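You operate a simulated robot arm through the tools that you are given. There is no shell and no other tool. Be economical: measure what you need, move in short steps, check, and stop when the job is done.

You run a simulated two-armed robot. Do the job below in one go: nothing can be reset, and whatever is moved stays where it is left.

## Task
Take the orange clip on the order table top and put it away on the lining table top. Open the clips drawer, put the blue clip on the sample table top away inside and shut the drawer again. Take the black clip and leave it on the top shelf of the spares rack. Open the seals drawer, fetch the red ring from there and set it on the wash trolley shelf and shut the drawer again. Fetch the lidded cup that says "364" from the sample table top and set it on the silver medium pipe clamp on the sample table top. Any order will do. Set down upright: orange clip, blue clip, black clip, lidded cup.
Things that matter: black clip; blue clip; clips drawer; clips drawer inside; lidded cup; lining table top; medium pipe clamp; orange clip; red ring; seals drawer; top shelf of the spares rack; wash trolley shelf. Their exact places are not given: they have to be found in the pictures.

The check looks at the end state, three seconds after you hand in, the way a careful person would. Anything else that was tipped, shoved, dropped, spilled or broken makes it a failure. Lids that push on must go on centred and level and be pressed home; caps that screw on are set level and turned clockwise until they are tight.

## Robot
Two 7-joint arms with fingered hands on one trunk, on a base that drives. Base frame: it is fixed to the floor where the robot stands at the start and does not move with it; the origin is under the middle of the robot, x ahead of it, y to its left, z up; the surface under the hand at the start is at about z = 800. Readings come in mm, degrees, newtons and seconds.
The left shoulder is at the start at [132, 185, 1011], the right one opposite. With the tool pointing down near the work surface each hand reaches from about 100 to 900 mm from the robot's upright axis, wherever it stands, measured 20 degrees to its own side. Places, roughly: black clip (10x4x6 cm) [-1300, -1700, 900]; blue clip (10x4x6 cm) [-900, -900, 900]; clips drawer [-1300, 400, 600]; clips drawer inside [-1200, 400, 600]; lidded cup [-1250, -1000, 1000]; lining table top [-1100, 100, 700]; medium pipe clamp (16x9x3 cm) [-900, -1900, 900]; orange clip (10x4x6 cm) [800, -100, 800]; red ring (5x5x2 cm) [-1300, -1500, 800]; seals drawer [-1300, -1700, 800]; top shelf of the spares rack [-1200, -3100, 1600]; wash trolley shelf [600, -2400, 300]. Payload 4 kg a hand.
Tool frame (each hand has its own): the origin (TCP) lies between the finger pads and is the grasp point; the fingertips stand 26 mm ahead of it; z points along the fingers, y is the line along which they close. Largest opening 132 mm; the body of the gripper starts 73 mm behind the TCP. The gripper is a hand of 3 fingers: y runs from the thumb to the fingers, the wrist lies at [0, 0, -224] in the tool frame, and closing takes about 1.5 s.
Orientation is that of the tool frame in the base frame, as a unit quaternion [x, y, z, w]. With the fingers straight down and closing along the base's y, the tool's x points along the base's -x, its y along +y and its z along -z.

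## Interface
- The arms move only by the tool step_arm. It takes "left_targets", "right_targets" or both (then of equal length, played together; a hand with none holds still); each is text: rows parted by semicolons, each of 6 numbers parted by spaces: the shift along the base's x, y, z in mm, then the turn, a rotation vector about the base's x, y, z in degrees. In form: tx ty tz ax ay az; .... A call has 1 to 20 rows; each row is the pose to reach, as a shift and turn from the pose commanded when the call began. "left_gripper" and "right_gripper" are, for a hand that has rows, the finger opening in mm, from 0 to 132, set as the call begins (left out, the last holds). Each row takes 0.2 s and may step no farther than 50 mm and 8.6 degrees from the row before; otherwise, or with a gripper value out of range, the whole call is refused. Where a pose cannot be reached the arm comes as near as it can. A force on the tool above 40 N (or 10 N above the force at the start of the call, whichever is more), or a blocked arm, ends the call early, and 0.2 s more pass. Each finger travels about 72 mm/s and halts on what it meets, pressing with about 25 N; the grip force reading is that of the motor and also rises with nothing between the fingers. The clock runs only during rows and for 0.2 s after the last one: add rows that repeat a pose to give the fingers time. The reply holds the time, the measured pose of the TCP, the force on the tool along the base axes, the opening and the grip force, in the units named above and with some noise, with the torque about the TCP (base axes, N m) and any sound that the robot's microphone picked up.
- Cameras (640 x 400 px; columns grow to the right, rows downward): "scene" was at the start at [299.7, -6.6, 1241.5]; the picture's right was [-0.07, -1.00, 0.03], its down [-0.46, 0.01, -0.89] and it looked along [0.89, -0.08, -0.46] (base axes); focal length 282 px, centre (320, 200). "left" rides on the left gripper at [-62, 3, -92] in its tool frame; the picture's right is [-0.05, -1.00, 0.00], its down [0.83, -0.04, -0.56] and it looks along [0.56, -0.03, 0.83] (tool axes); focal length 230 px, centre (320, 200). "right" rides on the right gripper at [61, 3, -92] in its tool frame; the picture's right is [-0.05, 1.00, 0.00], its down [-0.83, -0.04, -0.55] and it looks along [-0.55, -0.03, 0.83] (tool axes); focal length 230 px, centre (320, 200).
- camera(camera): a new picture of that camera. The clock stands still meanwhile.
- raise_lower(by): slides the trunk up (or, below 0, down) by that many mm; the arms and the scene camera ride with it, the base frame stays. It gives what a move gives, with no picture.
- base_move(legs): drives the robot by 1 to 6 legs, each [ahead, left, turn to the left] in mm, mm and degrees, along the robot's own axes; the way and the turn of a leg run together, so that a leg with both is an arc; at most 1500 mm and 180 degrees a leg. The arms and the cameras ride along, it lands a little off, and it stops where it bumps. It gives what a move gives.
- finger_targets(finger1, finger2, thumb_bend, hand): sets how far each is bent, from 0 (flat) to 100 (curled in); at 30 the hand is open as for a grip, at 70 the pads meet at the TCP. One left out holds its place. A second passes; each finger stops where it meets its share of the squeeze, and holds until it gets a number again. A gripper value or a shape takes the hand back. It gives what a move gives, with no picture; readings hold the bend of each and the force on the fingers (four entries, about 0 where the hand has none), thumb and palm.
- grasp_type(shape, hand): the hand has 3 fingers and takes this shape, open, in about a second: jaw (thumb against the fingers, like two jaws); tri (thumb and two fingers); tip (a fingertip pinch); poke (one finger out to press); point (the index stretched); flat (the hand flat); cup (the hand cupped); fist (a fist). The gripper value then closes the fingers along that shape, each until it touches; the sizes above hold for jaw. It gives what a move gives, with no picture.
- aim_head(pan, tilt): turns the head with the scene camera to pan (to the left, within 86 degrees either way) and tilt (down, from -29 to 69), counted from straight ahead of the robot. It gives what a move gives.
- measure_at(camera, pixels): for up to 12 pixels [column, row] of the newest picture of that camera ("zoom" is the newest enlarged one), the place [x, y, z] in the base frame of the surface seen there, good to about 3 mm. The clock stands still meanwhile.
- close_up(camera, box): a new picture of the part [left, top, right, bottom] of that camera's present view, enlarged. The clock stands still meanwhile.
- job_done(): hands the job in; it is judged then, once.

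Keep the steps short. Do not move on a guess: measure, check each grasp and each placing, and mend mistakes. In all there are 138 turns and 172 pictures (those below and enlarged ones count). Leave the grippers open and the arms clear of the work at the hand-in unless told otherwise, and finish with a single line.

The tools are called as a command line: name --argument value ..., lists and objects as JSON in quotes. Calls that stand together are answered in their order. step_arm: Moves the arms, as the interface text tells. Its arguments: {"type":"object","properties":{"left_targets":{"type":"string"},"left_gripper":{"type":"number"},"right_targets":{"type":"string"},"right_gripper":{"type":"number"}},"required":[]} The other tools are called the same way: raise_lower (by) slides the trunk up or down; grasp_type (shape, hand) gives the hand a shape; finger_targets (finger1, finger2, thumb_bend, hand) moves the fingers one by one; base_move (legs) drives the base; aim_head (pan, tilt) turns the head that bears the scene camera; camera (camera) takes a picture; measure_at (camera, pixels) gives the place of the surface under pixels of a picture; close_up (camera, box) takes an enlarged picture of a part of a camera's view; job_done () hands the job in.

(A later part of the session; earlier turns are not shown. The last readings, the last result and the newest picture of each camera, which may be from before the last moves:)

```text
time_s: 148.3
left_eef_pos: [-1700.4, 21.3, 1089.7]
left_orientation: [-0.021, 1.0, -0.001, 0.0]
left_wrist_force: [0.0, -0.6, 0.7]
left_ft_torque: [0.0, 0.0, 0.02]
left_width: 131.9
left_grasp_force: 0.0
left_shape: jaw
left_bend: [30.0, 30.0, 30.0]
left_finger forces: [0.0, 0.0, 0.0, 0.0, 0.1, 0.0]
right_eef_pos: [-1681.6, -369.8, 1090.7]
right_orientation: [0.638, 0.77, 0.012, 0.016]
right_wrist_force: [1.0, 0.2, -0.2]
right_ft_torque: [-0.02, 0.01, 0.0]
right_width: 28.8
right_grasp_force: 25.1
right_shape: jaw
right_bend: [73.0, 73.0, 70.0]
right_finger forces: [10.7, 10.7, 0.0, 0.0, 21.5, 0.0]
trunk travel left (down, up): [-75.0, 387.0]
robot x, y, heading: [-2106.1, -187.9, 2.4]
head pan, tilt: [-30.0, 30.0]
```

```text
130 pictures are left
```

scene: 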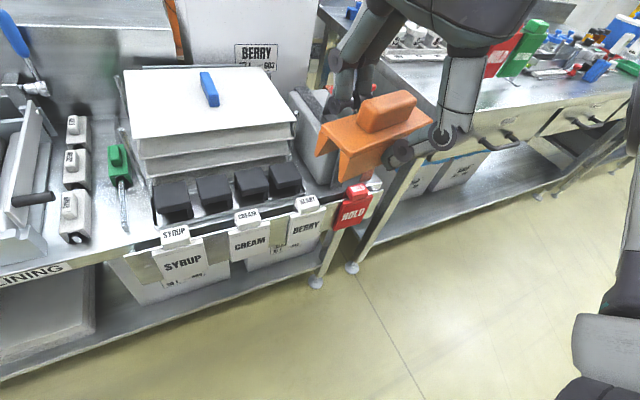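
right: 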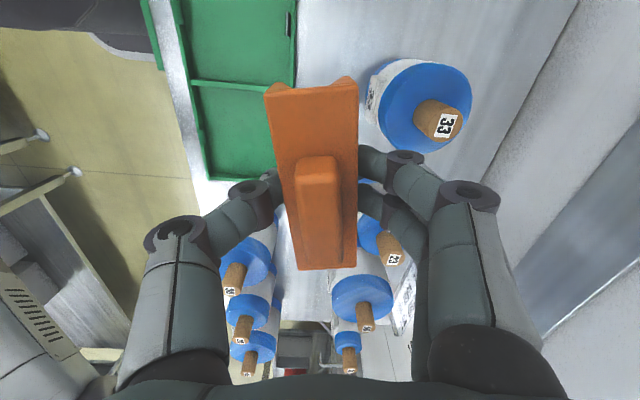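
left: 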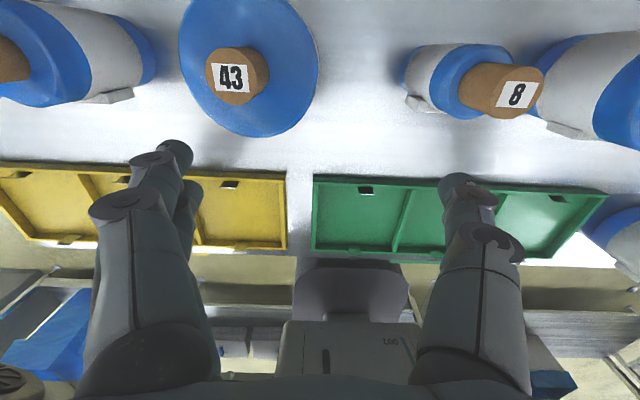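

The rail in front of the green clip is free from x≈-1297 to -1425, and the green clip's legs stand on the table top (z≈699) astride the rail. So the orange clip goes there, at about (-1361,-100), long axis along x. I'll shift the base left and nearer so the right arm reaches it comfortably.

base_move --legs '[[105, 230, -2.4]]'

aim_head --pan -15 --tilt 35

step_arm --right_targets "0 0 0 -0.15 0.2 7.93; 0 0 0 -0.3 0.4 15.86; 0 0 0 -0.45 0.6 23.8; 0 0 0 -0.6 0.8 31.7; 0 0 0 -0.75 1 39.65; 0 0 0 -0.9 1.2 47.6; 0 0 0 -1.05 1.4 55.5; 0 0 0 -1.2 1.6 63.4; 0 0 0 -1.35 1.8 71.4; 0 0 0 -1.5 2 79.3; 0 0 0 -1.5 2 81.7"

camera --camera "scene"

```text
time_s: 150.1
left_eef_pos: [-1590.5, 239.0, 1090.1]
left_orientation: [0.002, 1.0, -0.001, 0.0]
left_wrist_force: [0.8, -0.5, -0.8]
left_ft_torque: [-0.03, 0.03, 0.03]
left_width: 131.9
left_grasp_force: 0.2
left_shape: jaw
left_bend: [30.0, 30.0, 30.0]
left_finger forces: [0.0, 0.1, 0.0, 0.1, 0.1, 0.0]
right_eef_pos: [-1589.5, -152.4, 1090.0]
right_orientation: [0.655, 0.755, 0.012, 0.018]
right_wrist_force: [0.0, 1.4, -0.1]
right_ft_torque: [-0.03, -0.01, -0.01]
right_width: 28.9
right_grasp_force: 25.3
right_shape: jaw
right_bend: [73.0, 73.0, 70.0]
right_finger forces: [10.6, 10.7, 0.0, 0.1, 21.3, 0.0]
trunk travel left (down, up): [-75.0, 387.0]
robot x, y, heading: [-1994.7, 45.7, -0.1]
head pan, tilt: [-30.0, 30.0]
```

```text
time_s: 150.9
left_eef_pos: [-1591.3, 237.9, 1091.3]
left_orientation: [0.003, 1.0, -0.001, 0.0]
left_wrist_force: [-1.1, -0.6, -0.3]
left_ft_torque: [0.0, 0.0, -0.01]
left_width: 131.7
left_grasp_force: 0.0
left_shape: jaw
left_bend: [30.0, 30.0, 30.0]
left_finger forces: [0.0, 0.0, 0.0, 0.0, 0.0, 0.1]
right_eef_pos: [-1589.9, -154.1, 1089.4]
right_orientation: [0.655, 0.755, 0.012, 0.016]
right_wrist_force: [-0.8, -0.3, 0.3]
right_ft_torque: [-0.01, 0.05, -0.02]
right_width: 28.7
right_grasp_force: 24.9
right_shape: jaw
right_bend: [73.0, 73.0, 70.0]
right_finger forces: [10.6, 10.8, 0.0, 0.0, 21.3, 0.0]
trunk travel left (down, up): [-75.0, 387.0]
robot x, y, heading: [-1996.8, 47.9, 0.1]
head pan, tilt: [-15.0, 35.0]
```

```text
time_s: 153.3
left_eef_pos: [-1588.7, 237.6, 1091.2]
left_orientation: [0.002, 1.0, -0.001, 0.0]
left_wrist_force: [0.2, 0.9, -0.2]
left_ft_torque: [0.01, 0.0, -0.05]
left_width: 131.9
left_grasp_force: 0.1
left_shape: jaw
left_bend: [30.0, 30.0, 30.0]
left_finger forces: [0.0, 0.1, 0.1, 0.1, 0.0, 0.0]
right_eef_pos: [-1590.7, -152.4, 1091.6]
right_orientation: [0.0, 1.0, 0.001, 0.0]
right_wrist_force: [0.5, 1.2, -0.5]
right_ft_torque: [0.03, 0.02, 0.0]
right_width: 28.8
right_grasp_force: 25.5
right_shape: jaw
right_bend: [73.0, 73.0, 70.0]
right_finger forces: [10.6, 10.6, 0.0, 0.0, 21.5, 0.0]
trunk travel left (down, up): [-75.0, 387.0]
robot x, y, heading: [-2002.6, 47.8, 0.1]
head pan, tilt: [-15.0, 35.0]
```

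```text
129 pictures are left
```

scene: 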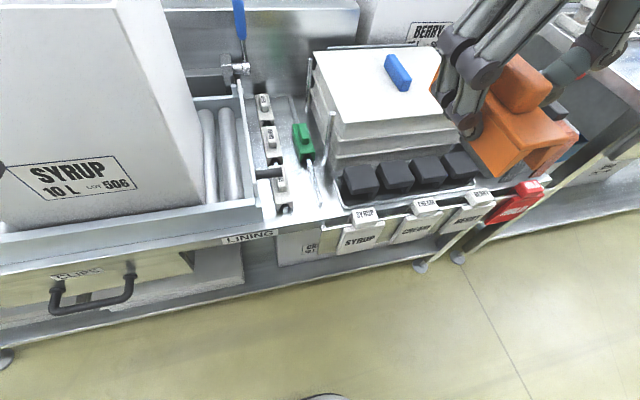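

The orientation is square now. I'll move over the rail at height, lower to z≈790, and check from the hand camera.

step_arm --right_targets "46 10.4 0 0 0 0; 92 20.8 0 0 0 0; 138 31.2 0 0 0 0; 184 41.6 0 0 0 0; 229 52 0 0 0 0; 229 52 -48 0 0 0; 229 52 -96 0 0 0; 229 52 -144 0 0 0; 229 52 -192 0 0 0; 229 52 -240 0 0 0; 229 52 -285 0 0 0; 229 52 -300 0 0 0; 229 52 -300 0 0 0"

camera --camera "right"

close_up --camera "scene" --box '[220, 90, 380, 240]'

```text
time_s: 156.1
left_eef_pos: [-1589.2, 238.6, 1090.3]
left_orientation: [0.003, 1.0, -0.001, 0.0]
left_wrist_force: [-0.2, 0.7, 0.8]
left_ft_torque: [-0.04, 0.0, -0.01]
left_width: 132.1
left_grasp_force: 0.0
left_shape: jaw
left_bend: [30.0, 30.0, 30.0]
left_finger forces: [0.0, 0.0, 0.0, 0.0, 0.0, 0.1]
right_eef_pos: [-1359.9, -101.4, 789.0]
right_orientation: [0.002, 1.0, 0.001, 0.0]
right_wrist_force: [0.6, -0.5, 1.0]
right_ft_torque: [0.03, -0.02, -0.01]
right_width: 28.7
right_grasp_force: 25.1
right_shape: jaw
right_bend: [73.0, 73.0, 70.0]
right_finger forces: [10.6, 10.7, 0.0, 0.0, 21.5, 0.0]
trunk travel left (down, up): [-75.0, 387.0]
robot x, y, heading: [-1999.1, 48.3, -0.1]
head pan, tilt: [-15.0, 35.0]
```

```text
128 pictures are left
```

right: 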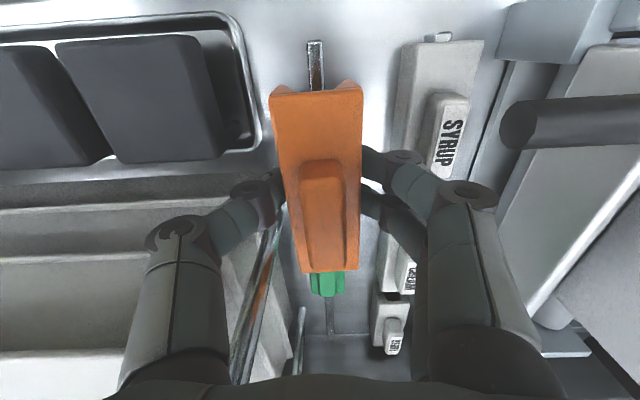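

```text
2.67 times, centred on (300, 165) of scene
```

zoom: 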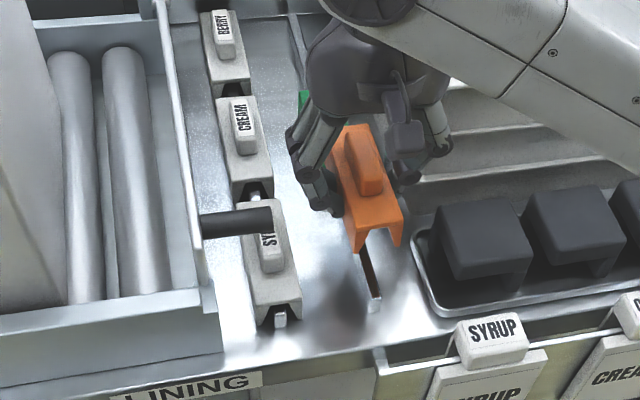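

The rail shows at about (316,65), right in line with the clip. I'll measure the rail's edges and the clip's front in this picture.

measure_at --camera "right" --pixels '[[310, 75], [322, 75], [309, 50], [322, 50], [315, 43], [272, 95], [360, 92], [328, 310], [300, 270], [357, 268]]'

```text
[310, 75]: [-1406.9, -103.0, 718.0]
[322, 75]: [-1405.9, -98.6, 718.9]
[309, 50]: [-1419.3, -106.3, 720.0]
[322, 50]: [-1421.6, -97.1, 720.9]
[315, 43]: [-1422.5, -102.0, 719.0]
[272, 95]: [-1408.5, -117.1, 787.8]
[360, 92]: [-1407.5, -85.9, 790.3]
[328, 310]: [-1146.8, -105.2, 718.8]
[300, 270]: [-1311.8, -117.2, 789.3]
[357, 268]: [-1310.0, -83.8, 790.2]
```

Aligned within a millimetre or so. I'll lower gently to seat it at TCP z≈731.

step_arm --right_targets "0 -0.5 -20 0 0 0; 0 -0.5 -40 0 0 0; 0 -0.5 -50 0 0 0; 0 -0.5 -54 0 0 0; 0 -0.5 -57 0 0 0; 0 -0.5 -57 0 0 0"

close_up --camera "scene" --box '[220, 90, 380, 240]'

```text
time_s: 157.5
left_eef_pos: [-1590.5, 238.1, 1090.6]
left_orientation: [0.003, 1.0, 0.0, 0.0]
left_wrist_force: [0.4, 0.3, 0.3]
left_ft_torque: [-0.01, -0.01, -0.02]
left_width: 132.0
left_grasp_force: 0.1
left_shape: jaw
left_bend: [30.0, 30.0, 30.0]
left_finger forces: [0.1, 0.1, 0.1, 0.1, 0.0, 0.0]
right_eef_pos: [-1362.0, -102.2, 733.9]
right_orientation: [0.001, 1.0, 0.001, 0.0]
right_wrist_force: [-0.2, 0.6, -0.6]
right_ft_torque: [0.0, -0.04, 0.0]
right_width: 28.8
right_grasp_force: 25.0
right_shape: jaw
right_bend: [73.0, 73.0, 70.0]
right_finger forces: [10.7, 10.7, 0.1, 0.0, 21.4, 0.0]
trunk travel left (down, up): [-75.0, 387.0]
robot x, y, heading: [-2001.0, 49.2, -0.1]
head pan, tilt: [-15.0, 35.0]
```

```text
2.67 times, centred on (300, 165) of scene
```

zoom: 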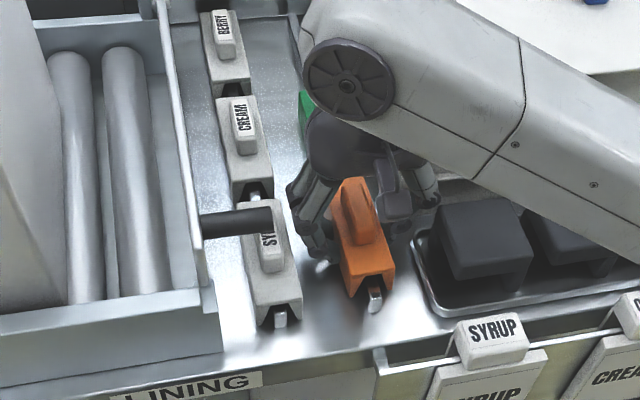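

It is on the rail with no contact force yet. I'll go down a few more mm until the table is felt.

step_arm --right_targets "0 0 -2 0 0 0; 0 0 -4 0 0 0; 0 0 -4 0 0 0"

measure_at --camera "zoom" --pixels '[[348, 298], [393, 285], [345, 262], [355, 190]]'

```text
time_s: 158.3
left_eef_pos: [-1592.1, 237.8, 1090.5]
left_orientation: [0.003, 1.0, -0.001, 0.001]
left_wrist_force: [-0.4, 0.6, 0.1]
left_ft_torque: [0.02, -0.02, 0.05]
left_width: 131.8
left_grasp_force: 0.1
left_shape: jaw
left_bend: [30.0, 30.0, 30.0]
left_finger forces: [0.0, 0.0, 0.0, 0.0, 0.0, 0.0]
right_eef_pos: [-1362.2, -101.5, 730.5]
right_orientation: [0.002, 1.0, 0.001, 0.001]
right_wrist_force: [0.3, 0.1, 3.3]
right_ft_torque: [0.07, 0.0, -0.01]
right_width: 29.0
right_grasp_force: 25.1
right_shape: jaw
right_bend: [73.0, 73.0, 70.0]
right_finger forces: [11.2, 11.3, 0.0, 0.0, 22.5, 0.0]
trunk travel left (down, up): [-75.0, 387.0]
robot x, y, heading: [-2001.4, 53.5, -0.2]
head pan, tilt: [-15.0, 35.0]
```

```text
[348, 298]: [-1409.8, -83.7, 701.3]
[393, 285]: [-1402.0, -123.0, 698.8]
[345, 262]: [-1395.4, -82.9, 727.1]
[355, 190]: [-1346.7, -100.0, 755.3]
```

Contact is felt (3.3 N, z 730.5). I'll open to 58 mm and lift straight up.

step_arm --right_targets "0 0 0 0 0 0; 0 0 0 0 0 0; 0 0 0 0 0 0; 0 0 0 0 0 0; 0 0 20 0 0 0; 0 0 50 0 0 0; 0 0 95 0 0 0; 0 0 140 0 0 0; 0 0 185 0 0 0; 0 0 230 0 0 0; 0 0 275 0 0 0; 0 0 320 0 0 0; -45 0 340 0 0 0; -90 0 340 0 0 0; -135 0 340 0 0 0; -180 0 340 0 0 0; -225 0 340 0 0 0" --right_gripper 58

close_up --camera "scene" --box '[220, 90, 380, 240]'

camera --camera "scene"

```text
time_s: 161.9
left_eef_pos: [-1590.8, 237.2, 1091.1]
left_orientation: [0.002, 1.0, -0.001, 0.0]
left_wrist_force: [0.0, -0.3, 0.3]
left_ft_torque: [-0.02, -0.01, 0.04]
left_width: 132.2
left_grasp_force: 0.1
left_shape: jaw
left_bend: [30.0, 30.0, 30.0]
left_finger forces: [0.0, 0.1, 0.0, 0.0, 0.1, 0.0]
right_eef_pos: [-1588.4, -102.8, 1071.0]
right_orientation: [0.001, 1.0, 0.001, 0.0]
right_wrist_force: [-0.5, -0.1, 0.7]
right_ft_torque: [0.02, 0.02, 0.0]
right_width: 57.2
right_grasp_force: 0.1
right_shape: jaw
right_bend: [73.0, 73.0, 70.0]
right_finger forces: [0.1, 0.1, 0.0, 0.1, 0.1, 0.0]
trunk travel left (down, up): [-75.0, 387.0]
robot x, y, heading: [-1999.3, 46.0, 0.0]
head pan, tilt: [-15.0, 35.0]
```

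```text
2.67 times, centred on (300, 165) of scene
```

zoom: 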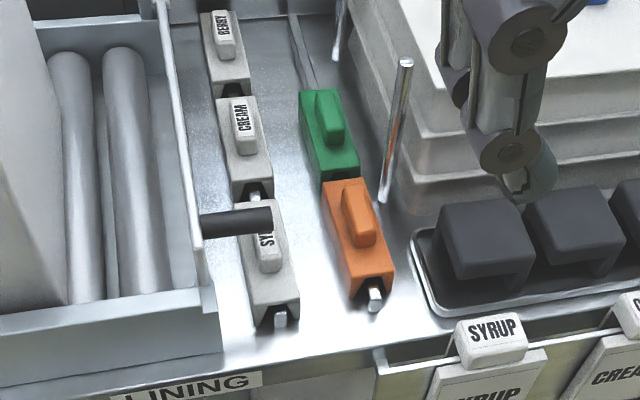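

```text
124 pictures are left
```

scene: 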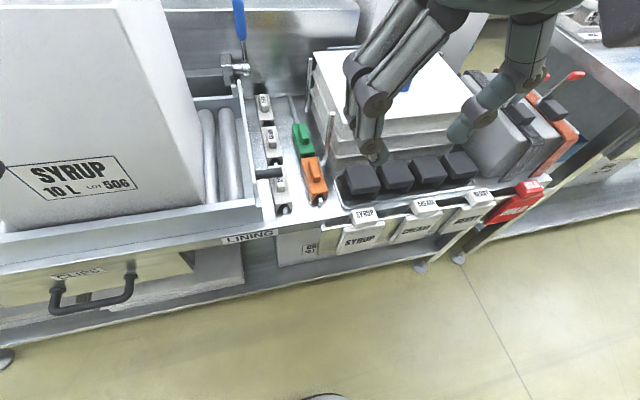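

The orange clip stands astride the rail, upright, and nothing else moved. Next is the sample table: I'll strafe right to y≈-1150 and look.

aim_head --pan 0 --tilt 20

base_move --legs '[[0, -1150, 0]]'

camera --camera "scene"

aim_head --pan -45 --tilt 15

camera --camera "scene"

```text
time_s: 162.7
left_eef_pos: [-1590.1, 238.6, 1091.2]
left_orientation: [0.003, 1.0, -0.001, 0.001]
left_wrist_force: [-0.4, -0.5, 0.5]
left_ft_torque: [0.02, 0.03, 0.0]
left_width: 131.8
left_grasp_force: 0.0
left_shape: jaw
left_bend: [30.0, 30.0, 30.0]
left_finger forces: [0.0, 0.0, 0.0, 0.0, 0.0, 0.0]
right_eef_pos: [-1584.6, -101.9, 1070.7]
right_orientation: [0.001, 1.0, 0.001, 0.0]
right_wrist_force: [-0.1, -0.5, 0.3]
right_ft_torque: [0.0, -0.02, 0.06]
right_width: 57.2
right_grasp_force: 0.0
right_shape: jaw
right_bend: [73.0, 73.0, 70.0]
right_finger forces: [0.0, 0.0, 0.0, 0.0, 0.0, 0.0]
trunk travel left (down, up): [-75.0, 387.0]
robot x, y, heading: [-1996.8, 46.0, 0.3]
head pan, tilt: [0.0, 20.0]
```

```text
time_s: 168.5
left_eef_pos: [-1589.7, -906.6, 1090.5]
left_orientation: [-0.006, 1.0, -0.001, 0.001]
left_wrist_force: [-1.1, 0.2, -0.1]
left_ft_torque: [0.03, 0.0, -0.02]
left_width: 131.8
left_grasp_force: 0.1
left_shape: jaw
left_bend: [30.0, 30.0, 30.0]
left_finger forces: [0.0, 0.0, 0.1, 0.0, 0.0, 0.0]
right_eef_pos: [-1578.3, -1246.8, 1070.0]
right_orientation: [-0.006, 1.0, 0.002, 0.0]
right_wrist_force: [0.5, -0.4, -0.3]
right_ft_torque: [-0.01, 0.01, 0.0]
right_width: 57.3
right_grasp_force: 0.1
right_shape: jaw
right_bend: [73.0, 73.0, 70.0]
right_finger forces: [0.0, 0.1, 0.0, 0.1, 0.0, 0.1]
trunk travel left (down, up): [-75.0, 387.0]
robot x, y, heading: [-1996.5, -1103.8, 0.6]
head pan, tilt: [0.0, 20.0]
```

```text
123 pictures are left
```

scene: 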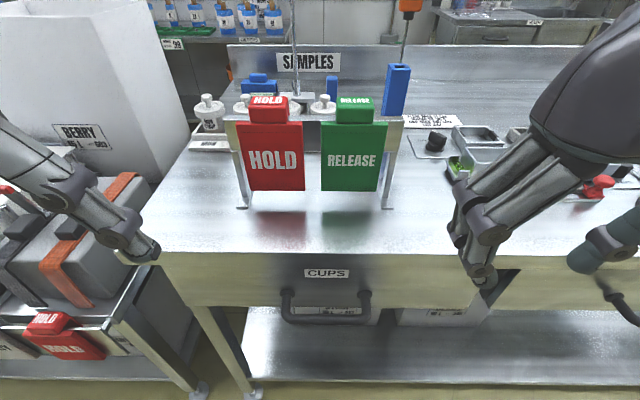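

```text
time_s: 169.6
left_eef_pos: [-1589.1, -905.6, 1090.4]
left_orientation: [-0.004, 1.0, -0.001, -0.001]
left_wrist_force: [-0.6, -0.1, 0.1]
left_ft_torque: [0.01, 0.02, 0.01]
left_width: 131.7
left_grasp_force: 0.2
left_shape: jaw
left_bend: [30.0, 30.0, 30.0]
left_finger forces: [0.0, 0.0, 0.0, 0.1, 0.1, 0.1]
right_eef_pos: [-1580.3, -1247.0, 1070.1]
right_orientation: [-0.007, 1.0, 0.001, 0.0]
right_wrist_force: [-0.5, 1.1, 0.7]
right_ft_torque: [-0.03, -0.03, 0.02]
right_width: 57.4
right_grasp_force: 0.0
right_shape: jaw
right_bend: [73.0, 73.0, 70.0]
right_finger forces: [0.0, 0.0, 0.1, 0.0, 0.0, 0.0]
trunk travel left (down, up): [-75.0, 387.0]
robot x, y, heading: [-1993.2, -1104.3, 0.8]
head pan, tilt: [-45.0, 15.0]
```

```text
122 pictures are left
```

scene: 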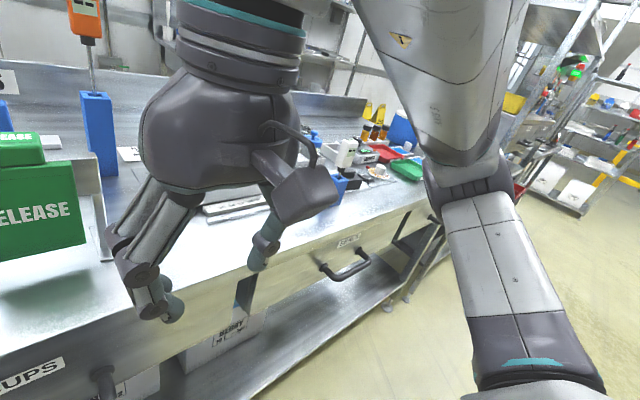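

I see a blue block like a clip behind the HOLD sign, with lidded cups in front of it. I'll enlarge that.

aim_head --pan 0 --tilt 15

close_up --camera "scene" --box '[170, 80, 430, 242]'

measure_at --camera "zoom" --pixels '[[230, 115], [200, 125], [245, 125], [95, 180], [180, 165], [380, 165], [565, 110], [570, 200], [250, 220], [90, 230], [300, 60], [400, 130]]'

```text
time_s: 170.8
left_eef_pos: [-1588.5, -907.0, 1090.8]
left_orientation: [-0.006, 1.0, -0.001, 0.0]
left_wrist_force: [-0.8, -0.3, -0.2]
left_ft_torque: [0.02, 0.01, -0.02]
left_width: 132.0
left_grasp_force: 0.0
left_shape: jaw
left_bend: [30.0, 30.0, 30.0]
left_finger forces: [0.1, 0.0, 0.0, 0.0, 0.0, 0.0]
right_eef_pos: [-1581.0, -1245.8, 1069.9]
right_orientation: [-0.006, 1.0, 0.001, 0.0]
right_wrist_force: [0.3, -0.7, 0.4]
right_ft_torque: [0.0, -0.02, 0.01]
right_width: 57.7
right_grasp_force: 0.0
right_shape: jaw
right_bend: [73.0, 73.0, 70.0]
right_finger forces: [0.1, 0.0, 0.0, 0.0, 0.0, 0.1]
trunk travel left (down, up): [-75.0, 387.0]
robot x, y, heading: [-1995.5, -1106.0, 0.5]
head pan, tilt: [0.0, 15.0]
```

```text
2.46 times, centred on (300, 161) of scene
```

zoom: 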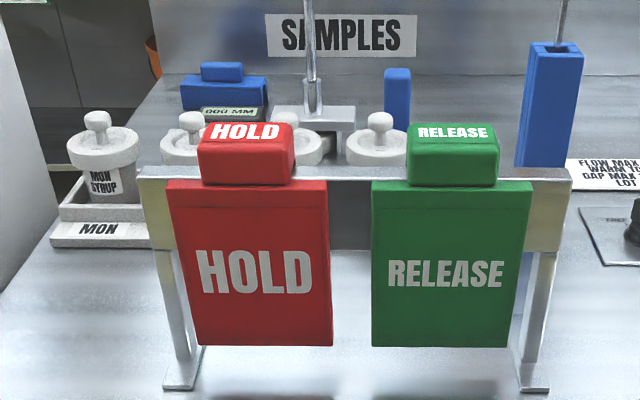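

```text
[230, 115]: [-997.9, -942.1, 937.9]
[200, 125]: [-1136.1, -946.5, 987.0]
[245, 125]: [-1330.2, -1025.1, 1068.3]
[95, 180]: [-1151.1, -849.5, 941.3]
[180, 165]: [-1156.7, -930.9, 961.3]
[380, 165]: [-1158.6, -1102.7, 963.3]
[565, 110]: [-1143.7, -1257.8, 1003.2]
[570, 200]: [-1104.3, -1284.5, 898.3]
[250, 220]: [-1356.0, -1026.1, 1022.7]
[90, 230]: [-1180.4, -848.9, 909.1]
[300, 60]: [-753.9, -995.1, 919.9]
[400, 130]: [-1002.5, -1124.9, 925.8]
```

Cups stand behind the sign, and the blue clip is further back. I'll raise the trunk 300 mm to look over the sign.

raise_lower --by 350

aim_head --pan 0 --tilt 25

camera --camera "scene"

close_up --camera "scene" --box '[190, 90, 430, 240]'

```text
time_s: 174.2
left_eef_pos: [-1588.4, -905.4, 1441.3]
left_orientation: [-0.006, 1.0, -0.001, 0.0]
left_wrist_force: [0.5, 0.1, 0.2]
left_ft_torque: [0.02, 0.0, 0.01]
left_width: 131.8
left_grasp_force: 0.1
left_shape: jaw
left_bend: [30.0, 30.0, 30.0]
left_finger forces: [0.1, 0.0, 0.0, 0.0, 0.1, 0.0]
right_eef_pos: [-1579.9, -1246.5, 1421.1]
right_orientation: [-0.006, 1.0, 0.001, -0.001]
right_wrist_force: [0.9, -0.7, -0.2]
right_ft_torque: [-0.03, -0.02, -0.02]
right_width: 57.4
right_grasp_force: 0.0
right_shape: jaw
right_bend: [73.0, 73.0, 70.0]
right_finger forces: [0.0, 0.0, 0.0, 0.1, 0.1, 0.0]
trunk travel left (down, up): [-425.0, 37.0]
robot x, y, heading: [-1994.0, -1101.2, 0.4]
head pan, tilt: [0.0, 15.0]
```

```text
time_s: 174.9
left_eef_pos: [-1589.4, -906.9, 1441.1]
left_orientation: [-0.005, 1.0, -0.001, 0.001]
left_wrist_force: [-0.1, -0.8, 0.6]
left_ft_torque: [0.0, 0.0, -0.04]
left_width: 132.0
left_grasp_force: 0.1
left_shape: jaw
left_bend: [30.0, 30.0, 30.0]
left_finger forces: [0.0, 0.0, 0.0, 0.1, 0.1, 0.1]
right_eef_pos: [-1578.7, -1246.0, 1421.3]
right_orientation: [-0.006, 1.0, 0.002, -0.001]
right_wrist_force: [0.3, -0.3, -0.1]
right_ft_torque: [-0.01, -0.01, 0.0]
right_width: 57.4
right_grasp_force: 0.0
right_shape: jaw
right_bend: [73.0, 73.0, 70.0]
right_finger forces: [0.0, 0.1, 0.0, 0.0, 0.0, 0.1]
trunk travel left (down, up): [-425.0, 37.0]
robot x, y, heading: [-1999.4, -1100.1, 0.7]
head pan, tilt: [0.0, 25.0]
```

```text
120 pictures are left
```

scene: 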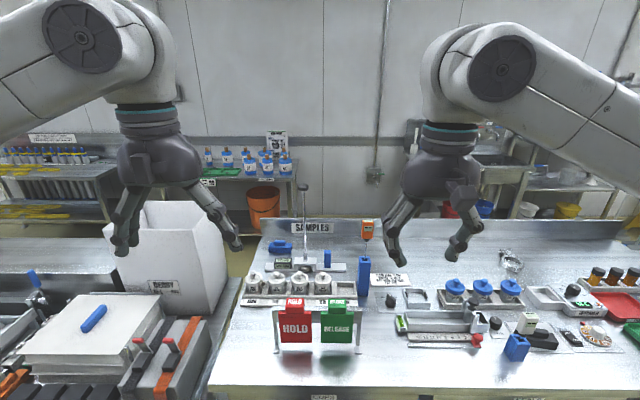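

```text
2.67 times, centred on (310, 165) of scene
```

zoom: 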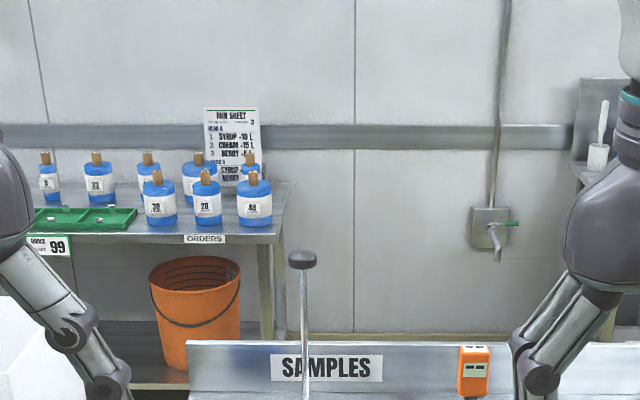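

Now the whole sample table shows. I'll enlarge the left and the right part.

close_up --camera "scene" --box '[230, 225, 380, 320]'

measure_at --camera "zoom" --pixels '[[210, 85], [170, 90], [255, 95], [235, 70], [105, 200], [185, 205], [275, 205], [385, 200], [235, 165], [90, 250], [470, 240], [560, 200]]'

close_up --camera "scene" --box '[380, 240, 540, 370]'

measure_at --camera "zoom" --pixels '[[260, 130], [260, 185], [360, 185], [440, 185], [430, 80], [410, 100], [140, 210], [60, 190], [150, 350], [405, 360], [470, 330], [500, 390]]'

close_up --camera "scene" --box '[500, 250, 640, 380]'

```text
4.21 times, centred on (305, 272) of scene
```

zoom: 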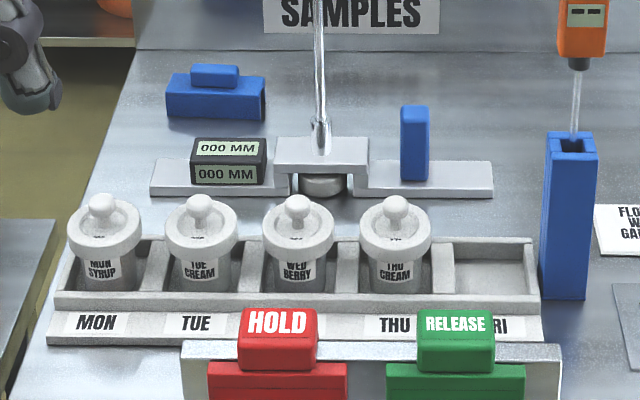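

```text
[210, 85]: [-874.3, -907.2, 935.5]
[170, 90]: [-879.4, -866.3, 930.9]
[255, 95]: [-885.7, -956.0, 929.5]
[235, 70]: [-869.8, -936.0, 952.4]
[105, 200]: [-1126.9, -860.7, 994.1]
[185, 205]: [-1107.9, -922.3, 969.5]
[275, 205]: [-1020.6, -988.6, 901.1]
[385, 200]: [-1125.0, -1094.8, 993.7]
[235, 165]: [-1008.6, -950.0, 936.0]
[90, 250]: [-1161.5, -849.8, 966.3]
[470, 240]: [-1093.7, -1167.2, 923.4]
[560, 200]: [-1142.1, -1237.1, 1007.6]
```

```text
3.08 times, centred on (460, 305) of scene
```

zoom: 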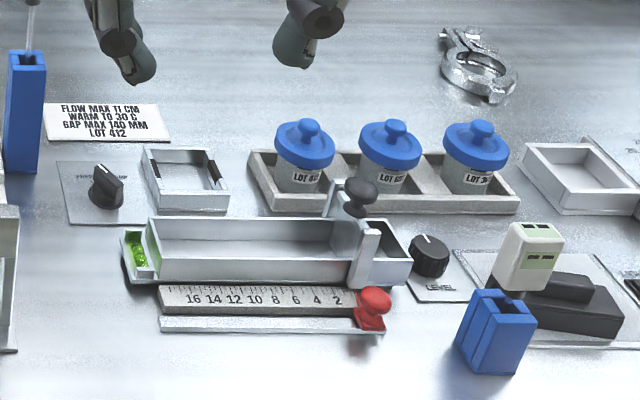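

```text
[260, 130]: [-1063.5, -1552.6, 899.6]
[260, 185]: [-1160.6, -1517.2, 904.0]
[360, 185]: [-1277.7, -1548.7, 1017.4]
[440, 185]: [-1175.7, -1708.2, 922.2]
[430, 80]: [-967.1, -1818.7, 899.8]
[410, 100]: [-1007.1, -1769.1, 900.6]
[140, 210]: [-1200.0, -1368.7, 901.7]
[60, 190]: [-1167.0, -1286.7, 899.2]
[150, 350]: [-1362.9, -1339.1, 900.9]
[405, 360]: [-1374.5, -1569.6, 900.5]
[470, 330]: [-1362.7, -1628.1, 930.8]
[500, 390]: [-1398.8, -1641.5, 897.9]
```

```text
3.08 times, centred on (570, 315) of scene
```

zoom: 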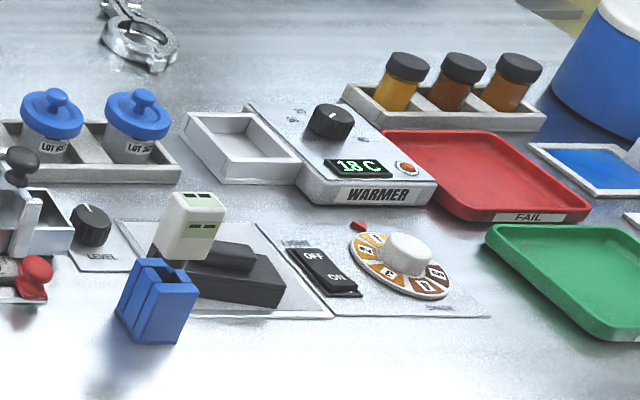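

Black clip at about (240,275) in the last picture, silver clamp at about (-980,-1800). I'll read the cups' labels closer.

close_up --camera "scene" --box '[240, 262, 300, 300]'

close_up --camera "scene" --box '[285, 262, 345, 300]'

close_up --camera "scene" --box '[440, 270, 530, 325]'

```text
10.53 times, centred on (270, 281) of scene
```

zoom: 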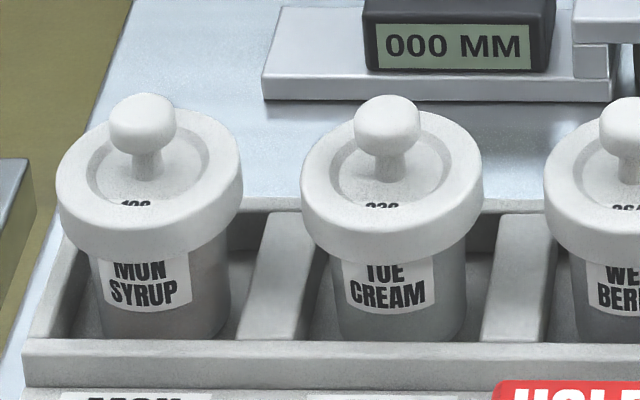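

```text
10.53 times, centred on (315, 281) of scene
```

zoom: 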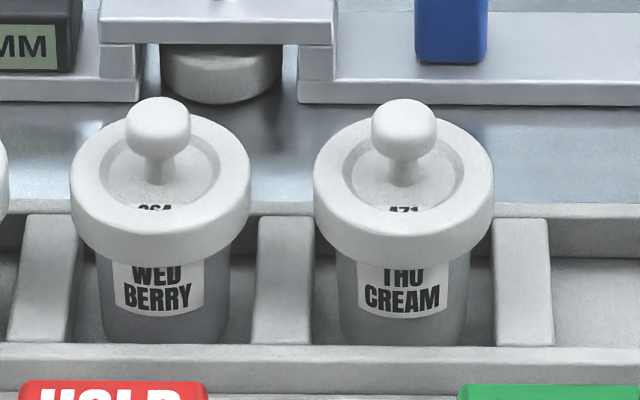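

```text
7.11 times, centred on (485, 298) of scene
```

zoom: 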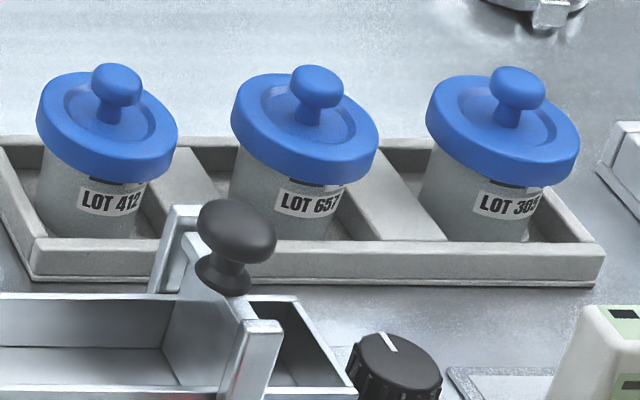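

The WED cup's lid shows the upper part of "?64"; the blue ones read LOT 412, 657, 305. So the WED cup is the one, to be confirmed closer. Now the blue clip: I'll measure its edges precisely, and the stand's rod beside it.

close_up --camera "scene" --box '[255, 180, 335, 275]'

measure_at --camera "zoom" --pixels '[[190, 265], [280, 270], [190, 292], [280, 300], [200, 255], [285, 258], [210, 245], [258, 245], [217, 258], [258, 262], [330, 15], [335, 200]]'

```text
4.21 times, centred on (295, 228) of scene
```

zoom: 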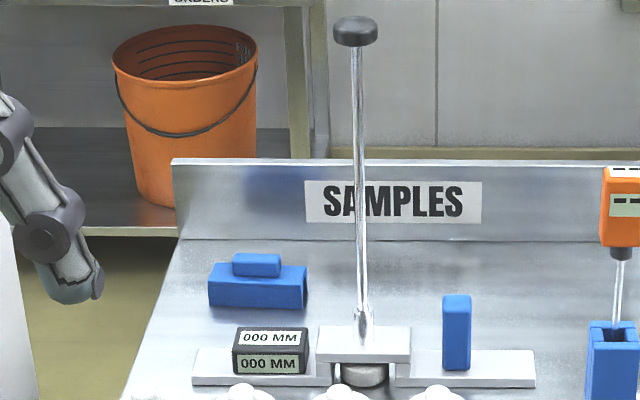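

```text
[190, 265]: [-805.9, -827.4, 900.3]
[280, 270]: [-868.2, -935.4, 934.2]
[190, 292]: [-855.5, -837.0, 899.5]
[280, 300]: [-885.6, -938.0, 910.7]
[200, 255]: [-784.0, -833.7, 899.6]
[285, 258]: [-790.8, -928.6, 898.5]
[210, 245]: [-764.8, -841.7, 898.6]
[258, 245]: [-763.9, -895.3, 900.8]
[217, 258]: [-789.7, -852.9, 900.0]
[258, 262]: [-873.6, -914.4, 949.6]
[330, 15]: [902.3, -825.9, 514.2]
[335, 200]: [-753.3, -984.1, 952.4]
```

I'll move the base to about (-1790,-640) so the right arm lines up with the clip left of the tall rod.

base_move --legs '[[0, 461, -0.5], [205, 0, 0]]'

aim_head --pan -15 --tilt 25

camera --camera "scene"

close_up --camera "scene" --box '[270, 120, 430, 260]'

```text
time_s: 178.9
left_eef_pos: [-1389.9, -450.3, 1442.2]
left_orientation: [0.001, 1.0, 0.0, 0.001]
left_wrist_force: [-0.6, -0.2, 0.6]
left_ft_torque: [0.0, -0.05, -0.01]
left_width: 131.8
left_grasp_force: 0.1
left_shape: jaw
left_bend: [30.0, 30.0, 30.0]
left_finger forces: [0.0, 0.1, 0.1, 0.0, 0.0, 0.1]
right_eef_pos: [-1385.1, -790.5, 1422.5]
right_orientation: [0.0, 1.0, 0.001, 0.003]
right_wrist_force: [0.0, -0.2, 0.6]
right_ft_torque: [0.0, -0.05, -0.03]
right_width: 57.2
right_grasp_force: 0.0
right_shape: jaw
right_bend: [73.0, 73.0, 70.0]
right_finger forces: [0.0, 0.0, 0.0, 0.1, 0.1, 0.0]
trunk travel left (down, up): [-425.0, 37.0]
robot x, y, heading: [-1797.4, -642.7, 0.0]
head pan, tilt: [0.0, 25.0]
```

```text
time_s: 179.7
left_eef_pos: [-1384.8, -449.7, 1440.9]
left_orientation: [0.0, 1.0, -0.001, 0.001]
left_wrist_force: [-0.8, 0.2, 0.4]
left_ft_torque: [-0.01, 0.0, 0.0]
left_width: 132.1
left_grasp_force: 0.1
left_shape: jaw
left_bend: [30.0, 30.0, 30.0]
left_finger forces: [0.1, 0.0, 0.0, 0.0, 0.0, 0.1]
right_eef_pos: [-1380.7, -790.5, 1421.6]
right_orientation: [0.0, 1.0, 0.001, 0.0]
right_wrist_force: [0.8, -0.2, 0.5]
right_ft_torque: [0.01, 0.02, 0.02]
right_width: 57.2
right_grasp_force: 0.1
right_shape: jaw
right_bend: [73.0, 73.0, 70.0]
right_finger forces: [0.0, 0.0, 0.0, 0.0, 0.1, 0.0]
trunk travel left (down, up): [-425.0, 37.0]
robot x, y, heading: [-1795.1, -643.6, -0.1]
head pan, tilt: [-15.0, 25.0]
```

```text
111 pictures are left
```

scene: 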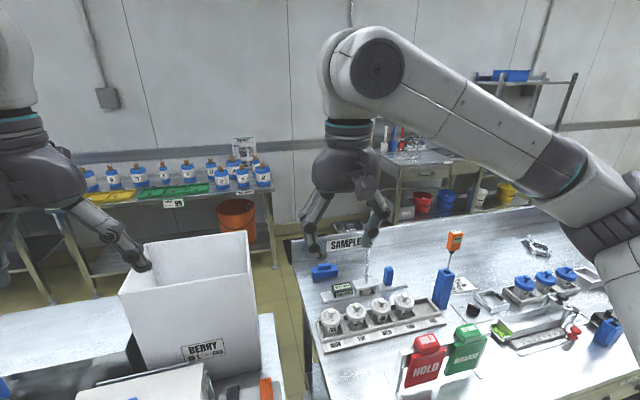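

```text
2.86 times, centred on (350, 190) of scene
```

zoom: 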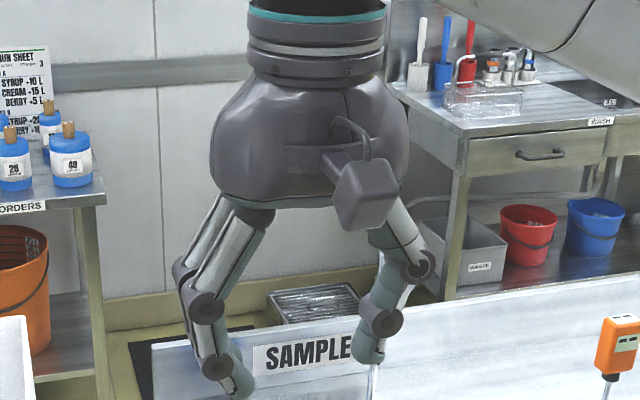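

I'll enlarge the clip's region in this view and measure the clip, the rod and the rod's top.

close_up --camera "scene" --box '[295, 235, 405, 305]'

```text
5.71 times, centred on (350, 270) of scene
```

zoom: 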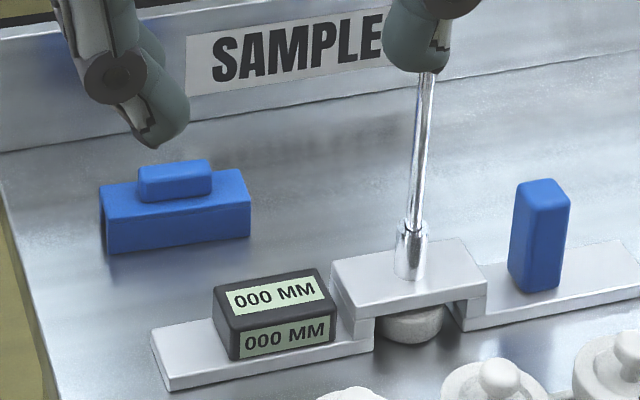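

measure_at --camera "zoom" --pixels '[[108, 220], [247, 206], [112, 248], [247, 232], [110, 190], [240, 174], [145, 197], [207, 188], [145, 172], [205, 164], [425, 80], [410, 270]]'

```text
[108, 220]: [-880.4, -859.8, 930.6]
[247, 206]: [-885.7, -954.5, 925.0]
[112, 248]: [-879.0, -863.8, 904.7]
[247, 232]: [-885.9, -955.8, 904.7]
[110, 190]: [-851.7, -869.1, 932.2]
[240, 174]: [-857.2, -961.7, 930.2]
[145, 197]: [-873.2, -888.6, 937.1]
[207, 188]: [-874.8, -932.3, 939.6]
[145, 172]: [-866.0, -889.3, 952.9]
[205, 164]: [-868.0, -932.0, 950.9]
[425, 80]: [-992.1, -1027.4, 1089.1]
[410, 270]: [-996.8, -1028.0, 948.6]
```

The clip: centre (-868,-909), length along y turned -3.3 degrees; the rod stands at (-994,-1028). It is far for a vertical hand, so I'll tilt the fingers 20 degrees forward and grip it end to end. I'll go 55 mm nearer, lower the trunk 100 mm, then bring the open hand above it.

base_move --legs '[[55, 0, 0]]'

raise_lower --by -100

step_arm --right_targets "38 -10 -20 0 -1.7 -0.3; 76 -20 -40 -0.1 -3.4 -0.6; 114 -30 -60 -0.1 -5 -0.9; 152 -40 -80 -0.2 -6.7 -1.2; 190 -50 -100 -0.2 -8.3 -1.5; 228 -60 -120 -0.3 -10 -1.7; 266 -70 -140 -0.3 -11.7 -2; 304 -80 -160 -0.4 -13.3 -2.3; 342 -90 -180 -0.4 -15 -2.5; 380 -100 -200 -0.5 -16.7 -2.8; 418 -110 -220 -0.5 -18.3 -3; 458 -118 -240 -0.6 -20 -3.3; 458 -118 -240 -0.6 -20 -3.3" --right_gripper 130

camera --camera "right"

camera --camera "scene"

```text
time_s: 180.6
left_eef_pos: [-1345.0, -450.8, 1445.2]
left_orientation: [0.001, 1.0, -0.001, 0.005]
left_wrist_force: [-1.8, 0.1, 0.0]
left_ft_torque: [-0.02, -0.08, 0.03]
left_width: 131.8
left_grasp_force: 0.0
left_shape: jaw
left_bend: [30.0, 30.0, 30.0]
left_finger forces: [0.0, 0.0, 0.0, 0.0, 0.1, 0.1]
right_eef_pos: [-1339.7, -789.8, 1425.3]
right_orientation: [-0.002, 1.0, 0.001, 0.006]
right_wrist_force: [-0.7, -0.2, -0.5]
right_ft_torque: [0.0, -0.07, -0.02]
right_width: 57.4
right_grasp_force: 0.1
right_shape: jaw
right_bend: [73.0, 73.0, 70.0]
right_finger forces: [0.0, 0.0, 0.0, 0.0, 0.1, 0.0]
trunk travel left (down, up): [-425.0, 37.0]
robot x, y, heading: [-1741.3, -641.7, -0.0]
head pan, tilt: [-15.0, 25.0]
```

```text
time_s: 181.9
left_eef_pos: [-1334.2, -451.2, 1342.3]
left_orientation: [0.002, 1.0, -0.001, 0.001]
left_wrist_force: [-0.1, -0.5, 0.5]
left_ft_torque: [0.01, -0.01, 0.03]
left_width: 131.8
left_grasp_force: 0.0
left_shape: jaw
left_bend: [30.0, 30.0, 30.0]
left_finger forces: [0.0, 0.1, 0.1, 0.0, 0.0, 0.0]
right_eef_pos: [-1327.2, -791.2, 1321.2]
right_orientation: [-0.001, 1.0, 0.0, 0.002]
right_wrist_force: [-0.6, 0.5, 0.1]
right_ft_torque: [0.0, -0.01, -0.01]
right_width: 57.7
right_grasp_force: 0.0
right_shape: jaw
right_bend: [73.0, 73.0, 70.0]
right_finger forces: [0.0, 0.1, 0.1, 0.0, 0.1, 0.1]
trunk travel left (down, up): [-325.0, 137.0]
robot x, y, heading: [-1741.4, -639.9, 0.1]
head pan, tilt: [-15.0, 25.0]
```

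```text
time_s: 184.7
left_eef_pos: [-1332.1, -451.6, 1341.9]
left_orientation: [0.002, 1.0, -0.001, 0.001]
left_wrist_force: [0.7, -0.5, -0.5]
left_ft_torque: [-0.02, -0.02, -0.02]
left_width: 132.0
left_grasp_force: 0.0
left_shape: jaw
left_bend: [30.0, 30.0, 30.0]
left_finger forces: [0.1, 0.0, 0.1, 0.1, 0.0, 0.1]
right_eef_pos: [-916.4, -900.8, 1099.6]
right_orientation: [0.026, 0.986, -0.005, 0.164]
right_wrist_force: [-0.3, -0.2, -0.3]
right_ft_torque: [0.0, 0.01, 0.01]
right_width: 130.2
right_grasp_force: 0.1
right_shape: jaw
right_bend: [33.0, 33.0, 32.0]
right_finger forces: [0.1, 0.0, 0.1, 0.1, 0.1, 0.0]
right hand out of reach, approached as far as the arm can: row 11, 12, 13
trunk travel left (down, up): [-325.0, 137.0]
robot x, y, heading: [-1743.1, -640.5, 0.1]
head pan, tilt: [-15.0, 25.0]
```

```text
108 pictures are left
```

right: 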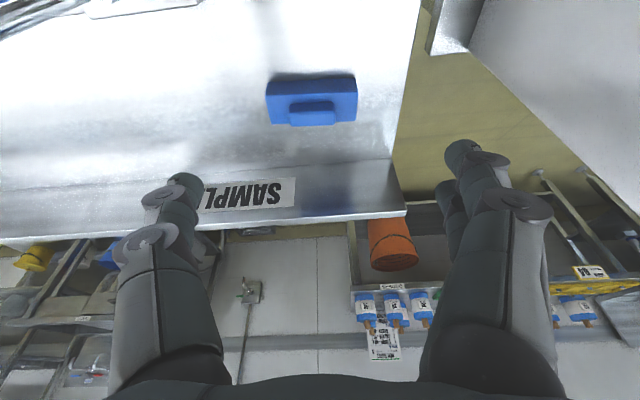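

```text
107 pictures are left
```

scene: 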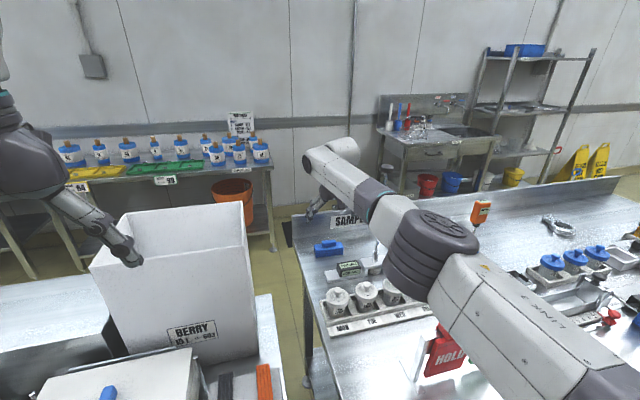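

The hand stopped 48 mm short at this height. As before, lower may reach farther: I'll go down to z≈970 while moving forward.

step_arm --right_targets "0 0 -45 0 0 0; 5 -2 -85 0 0 0; 20 -4 -110 0 0 0; 35 -6 -125 0 -1 0; 48 -7 -135 0 -1.5 0; 48 -7 -135 0 -1.5 0"

camera --camera "right"

```text
time_s: 186.1
left_eef_pos: [-1331.6, -450.0, 1341.6]
left_orientation: [0.0, 1.0, 0.0, 0.001]
left_wrist_force: [0.9, 1.0, 0.2]
left_ft_torque: [0.0, 0.01, 0.01]
left_width: 132.0
left_grasp_force: 0.0
left_shape: jaw
left_bend: [30.0, 30.0, 30.0]
left_finger forces: [0.0, 0.1, 0.0, 0.0, 0.0, 0.1]
right_eef_pos: [-915.3, -900.6, 971.2]
right_orientation: [0.026, 0.982, -0.004, 0.189]
right_wrist_force: [-0.9, 0.1, 0.4]
right_ft_torque: [0.0, -0.01, 0.0]
right_width: 130.0
right_grasp_force: 0.1
right_shape: jaw
right_bend: [33.0, 33.0, 32.0]
right_finger forces: [0.0, 0.0, 0.0, 0.0, 0.0, 0.0]
right hand out of reach, approached as far as the arm can: row 2, 3, 4, 5, 6
trunk travel left (down, up): [-325.0, 137.0]
robot x, y, heading: [-1741.5, -640.8, -0.1]
head pan, tilt: [-15.0, 25.0]
```

```text
106 pictures are left
```

right: 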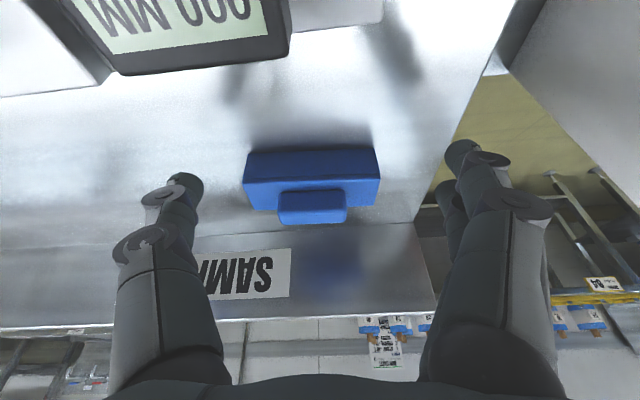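

The arm ends about 47 mm short of the clip on this side, so I'll fetch the blue clip from the other aisle later. Now I'll withdraw upward and set up for the lidded cup: robot to about (-1775,-830).

step_arm --right_targets "0 0 45 0 0 0; 0 0 90 0 0 0; 0 0 135 0 2 0; -20 5 175 0 5 0.5; -60 15 200 0 8 1; -100 25 220 0 11 2; -145 30 235 0.3 14 3; -190 35 250 0.5 17 3.3; -235 40 260 0.6 20 3.3; -280 40 270 0.6 21.5 3.3; -325 40 270 0.6 21.5 3.3; -370 40 270 0.6 21.5 3.3; -410 40 270 0.6 21.5 3.3"

base_move --legs '[[-40, -190, 0]]'

aim_head --pan 0 --tilt 30

camera --camera "scene"

```text
time_s: 188.9
left_eef_pos: [-1334.9, -450.0, 1343.4]
left_orientation: [0.002, 1.0, 0.0, 0.001]
left_wrist_force: [0.5, 0.1, -0.2]
left_ft_torque: [0.03, 0.02, -0.06]
left_width: 132.1
left_grasp_force: 0.1
left_shape: jaw
left_bend: [30.0, 30.0, 30.0]
left_finger forces: [0.0, 0.0, 0.0, 0.0, 0.0, 0.0]
right_eef_pos: [-1327.5, -861.8, 1243.0]
right_orientation: [0.0, 1.0, 0.001, 0.003]
right_wrist_force: [0.0, 0.1, -0.9]
right_ft_torque: [-0.01, -0.02, -0.02]
right_width: 130.1
right_grasp_force: 0.0
right_shape: jaw
right_bend: [33.0, 33.0, 32.0]
right_finger forces: [0.0, 0.0, 0.1, 0.1, 0.0, 0.0]
right hand out of reach, approached as far as the arm can: row 3
trunk travel left (down, up): [-325.0, 137.0]
robot x, y, heading: [-1744.9, -637.0, -0.3]
head pan, tilt: [-15.0, 25.0]
```

```text
time_s: 190.5
left_eef_pos: [-1372.6, -635.4, 1341.3]
left_orientation: [0.001, 1.0, -0.001, 0.001]
left_wrist_force: [0.3, -0.1, -0.1]
left_ft_torque: [-0.04, -0.01, -0.01]
left_width: 131.9
left_grasp_force: 0.1
left_shape: jaw
left_bend: [30.0, 30.0, 30.0]
left_finger forces: [0.0, 0.0, 0.1, 0.0, 0.0, 0.1]
right_eef_pos: [-1364.1, -1047.3, 1243.2]
right_orientation: [-0.001, 1.0, 0.0, 0.001]
right_wrist_force: [0.4, 0.4, -0.8]
right_ft_torque: [0.0, -0.03, -0.01]
right_width: 130.1
right_grasp_force: 0.0
right_shape: jaw
right_bend: [33.0, 33.0, 32.0]
right_finger forces: [0.0, 0.0, 0.0, 0.0, 0.1, 0.1]
trunk travel left (down, up): [-325.0, 137.0]
robot x, y, heading: [-1780.2, -825.4, 0.3]
head pan, tilt: [-15.0, 25.0]
```

```text
time_s: 191.3
left_eef_pos: [-1372.4, -638.9, 1342.1]
left_orientation: [0.002, 1.0, 0.0, 0.001]
left_wrist_force: [0.5, -0.1, 0.1]
left_ft_torque: [0.01, 0.02, 0.01]
left_width: 131.7
left_grasp_force: 0.0
left_shape: jaw
left_bend: [30.0, 30.0, 30.0]
left_finger forces: [0.0, 0.0, 0.0, 0.1, 0.0, 0.1]
right_eef_pos: [-1365.7, -1049.1, 1242.5]
right_orientation: [-0.001, 1.0, 0.002, 0.002]
right_wrist_force: [0.8, -0.5, 0.1]
right_ft_torque: [-0.03, 0.03, -0.02]
right_width: 130.1
right_grasp_force: 0.1
right_shape: jaw
right_bend: [33.0, 33.0, 32.0]
right_finger forces: [0.1, 0.0, 0.1, 0.0, 0.0, 0.0]
trunk travel left (down, up): [-325.0, 137.0]
robot x, y, heading: [-1780.1, -829.2, 0.2]
head pan, tilt: [0.0, 30.0]
```

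```text
105 pictures are left
```

scene: 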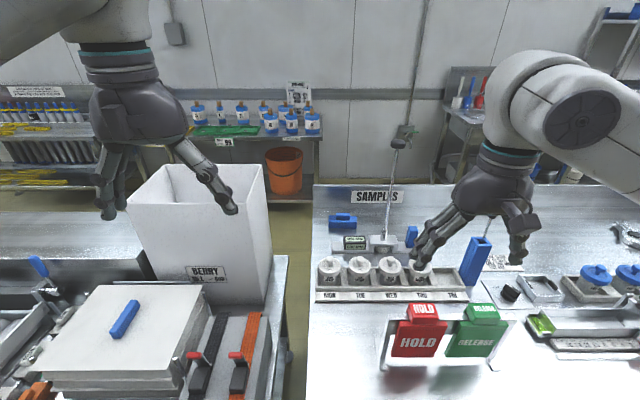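

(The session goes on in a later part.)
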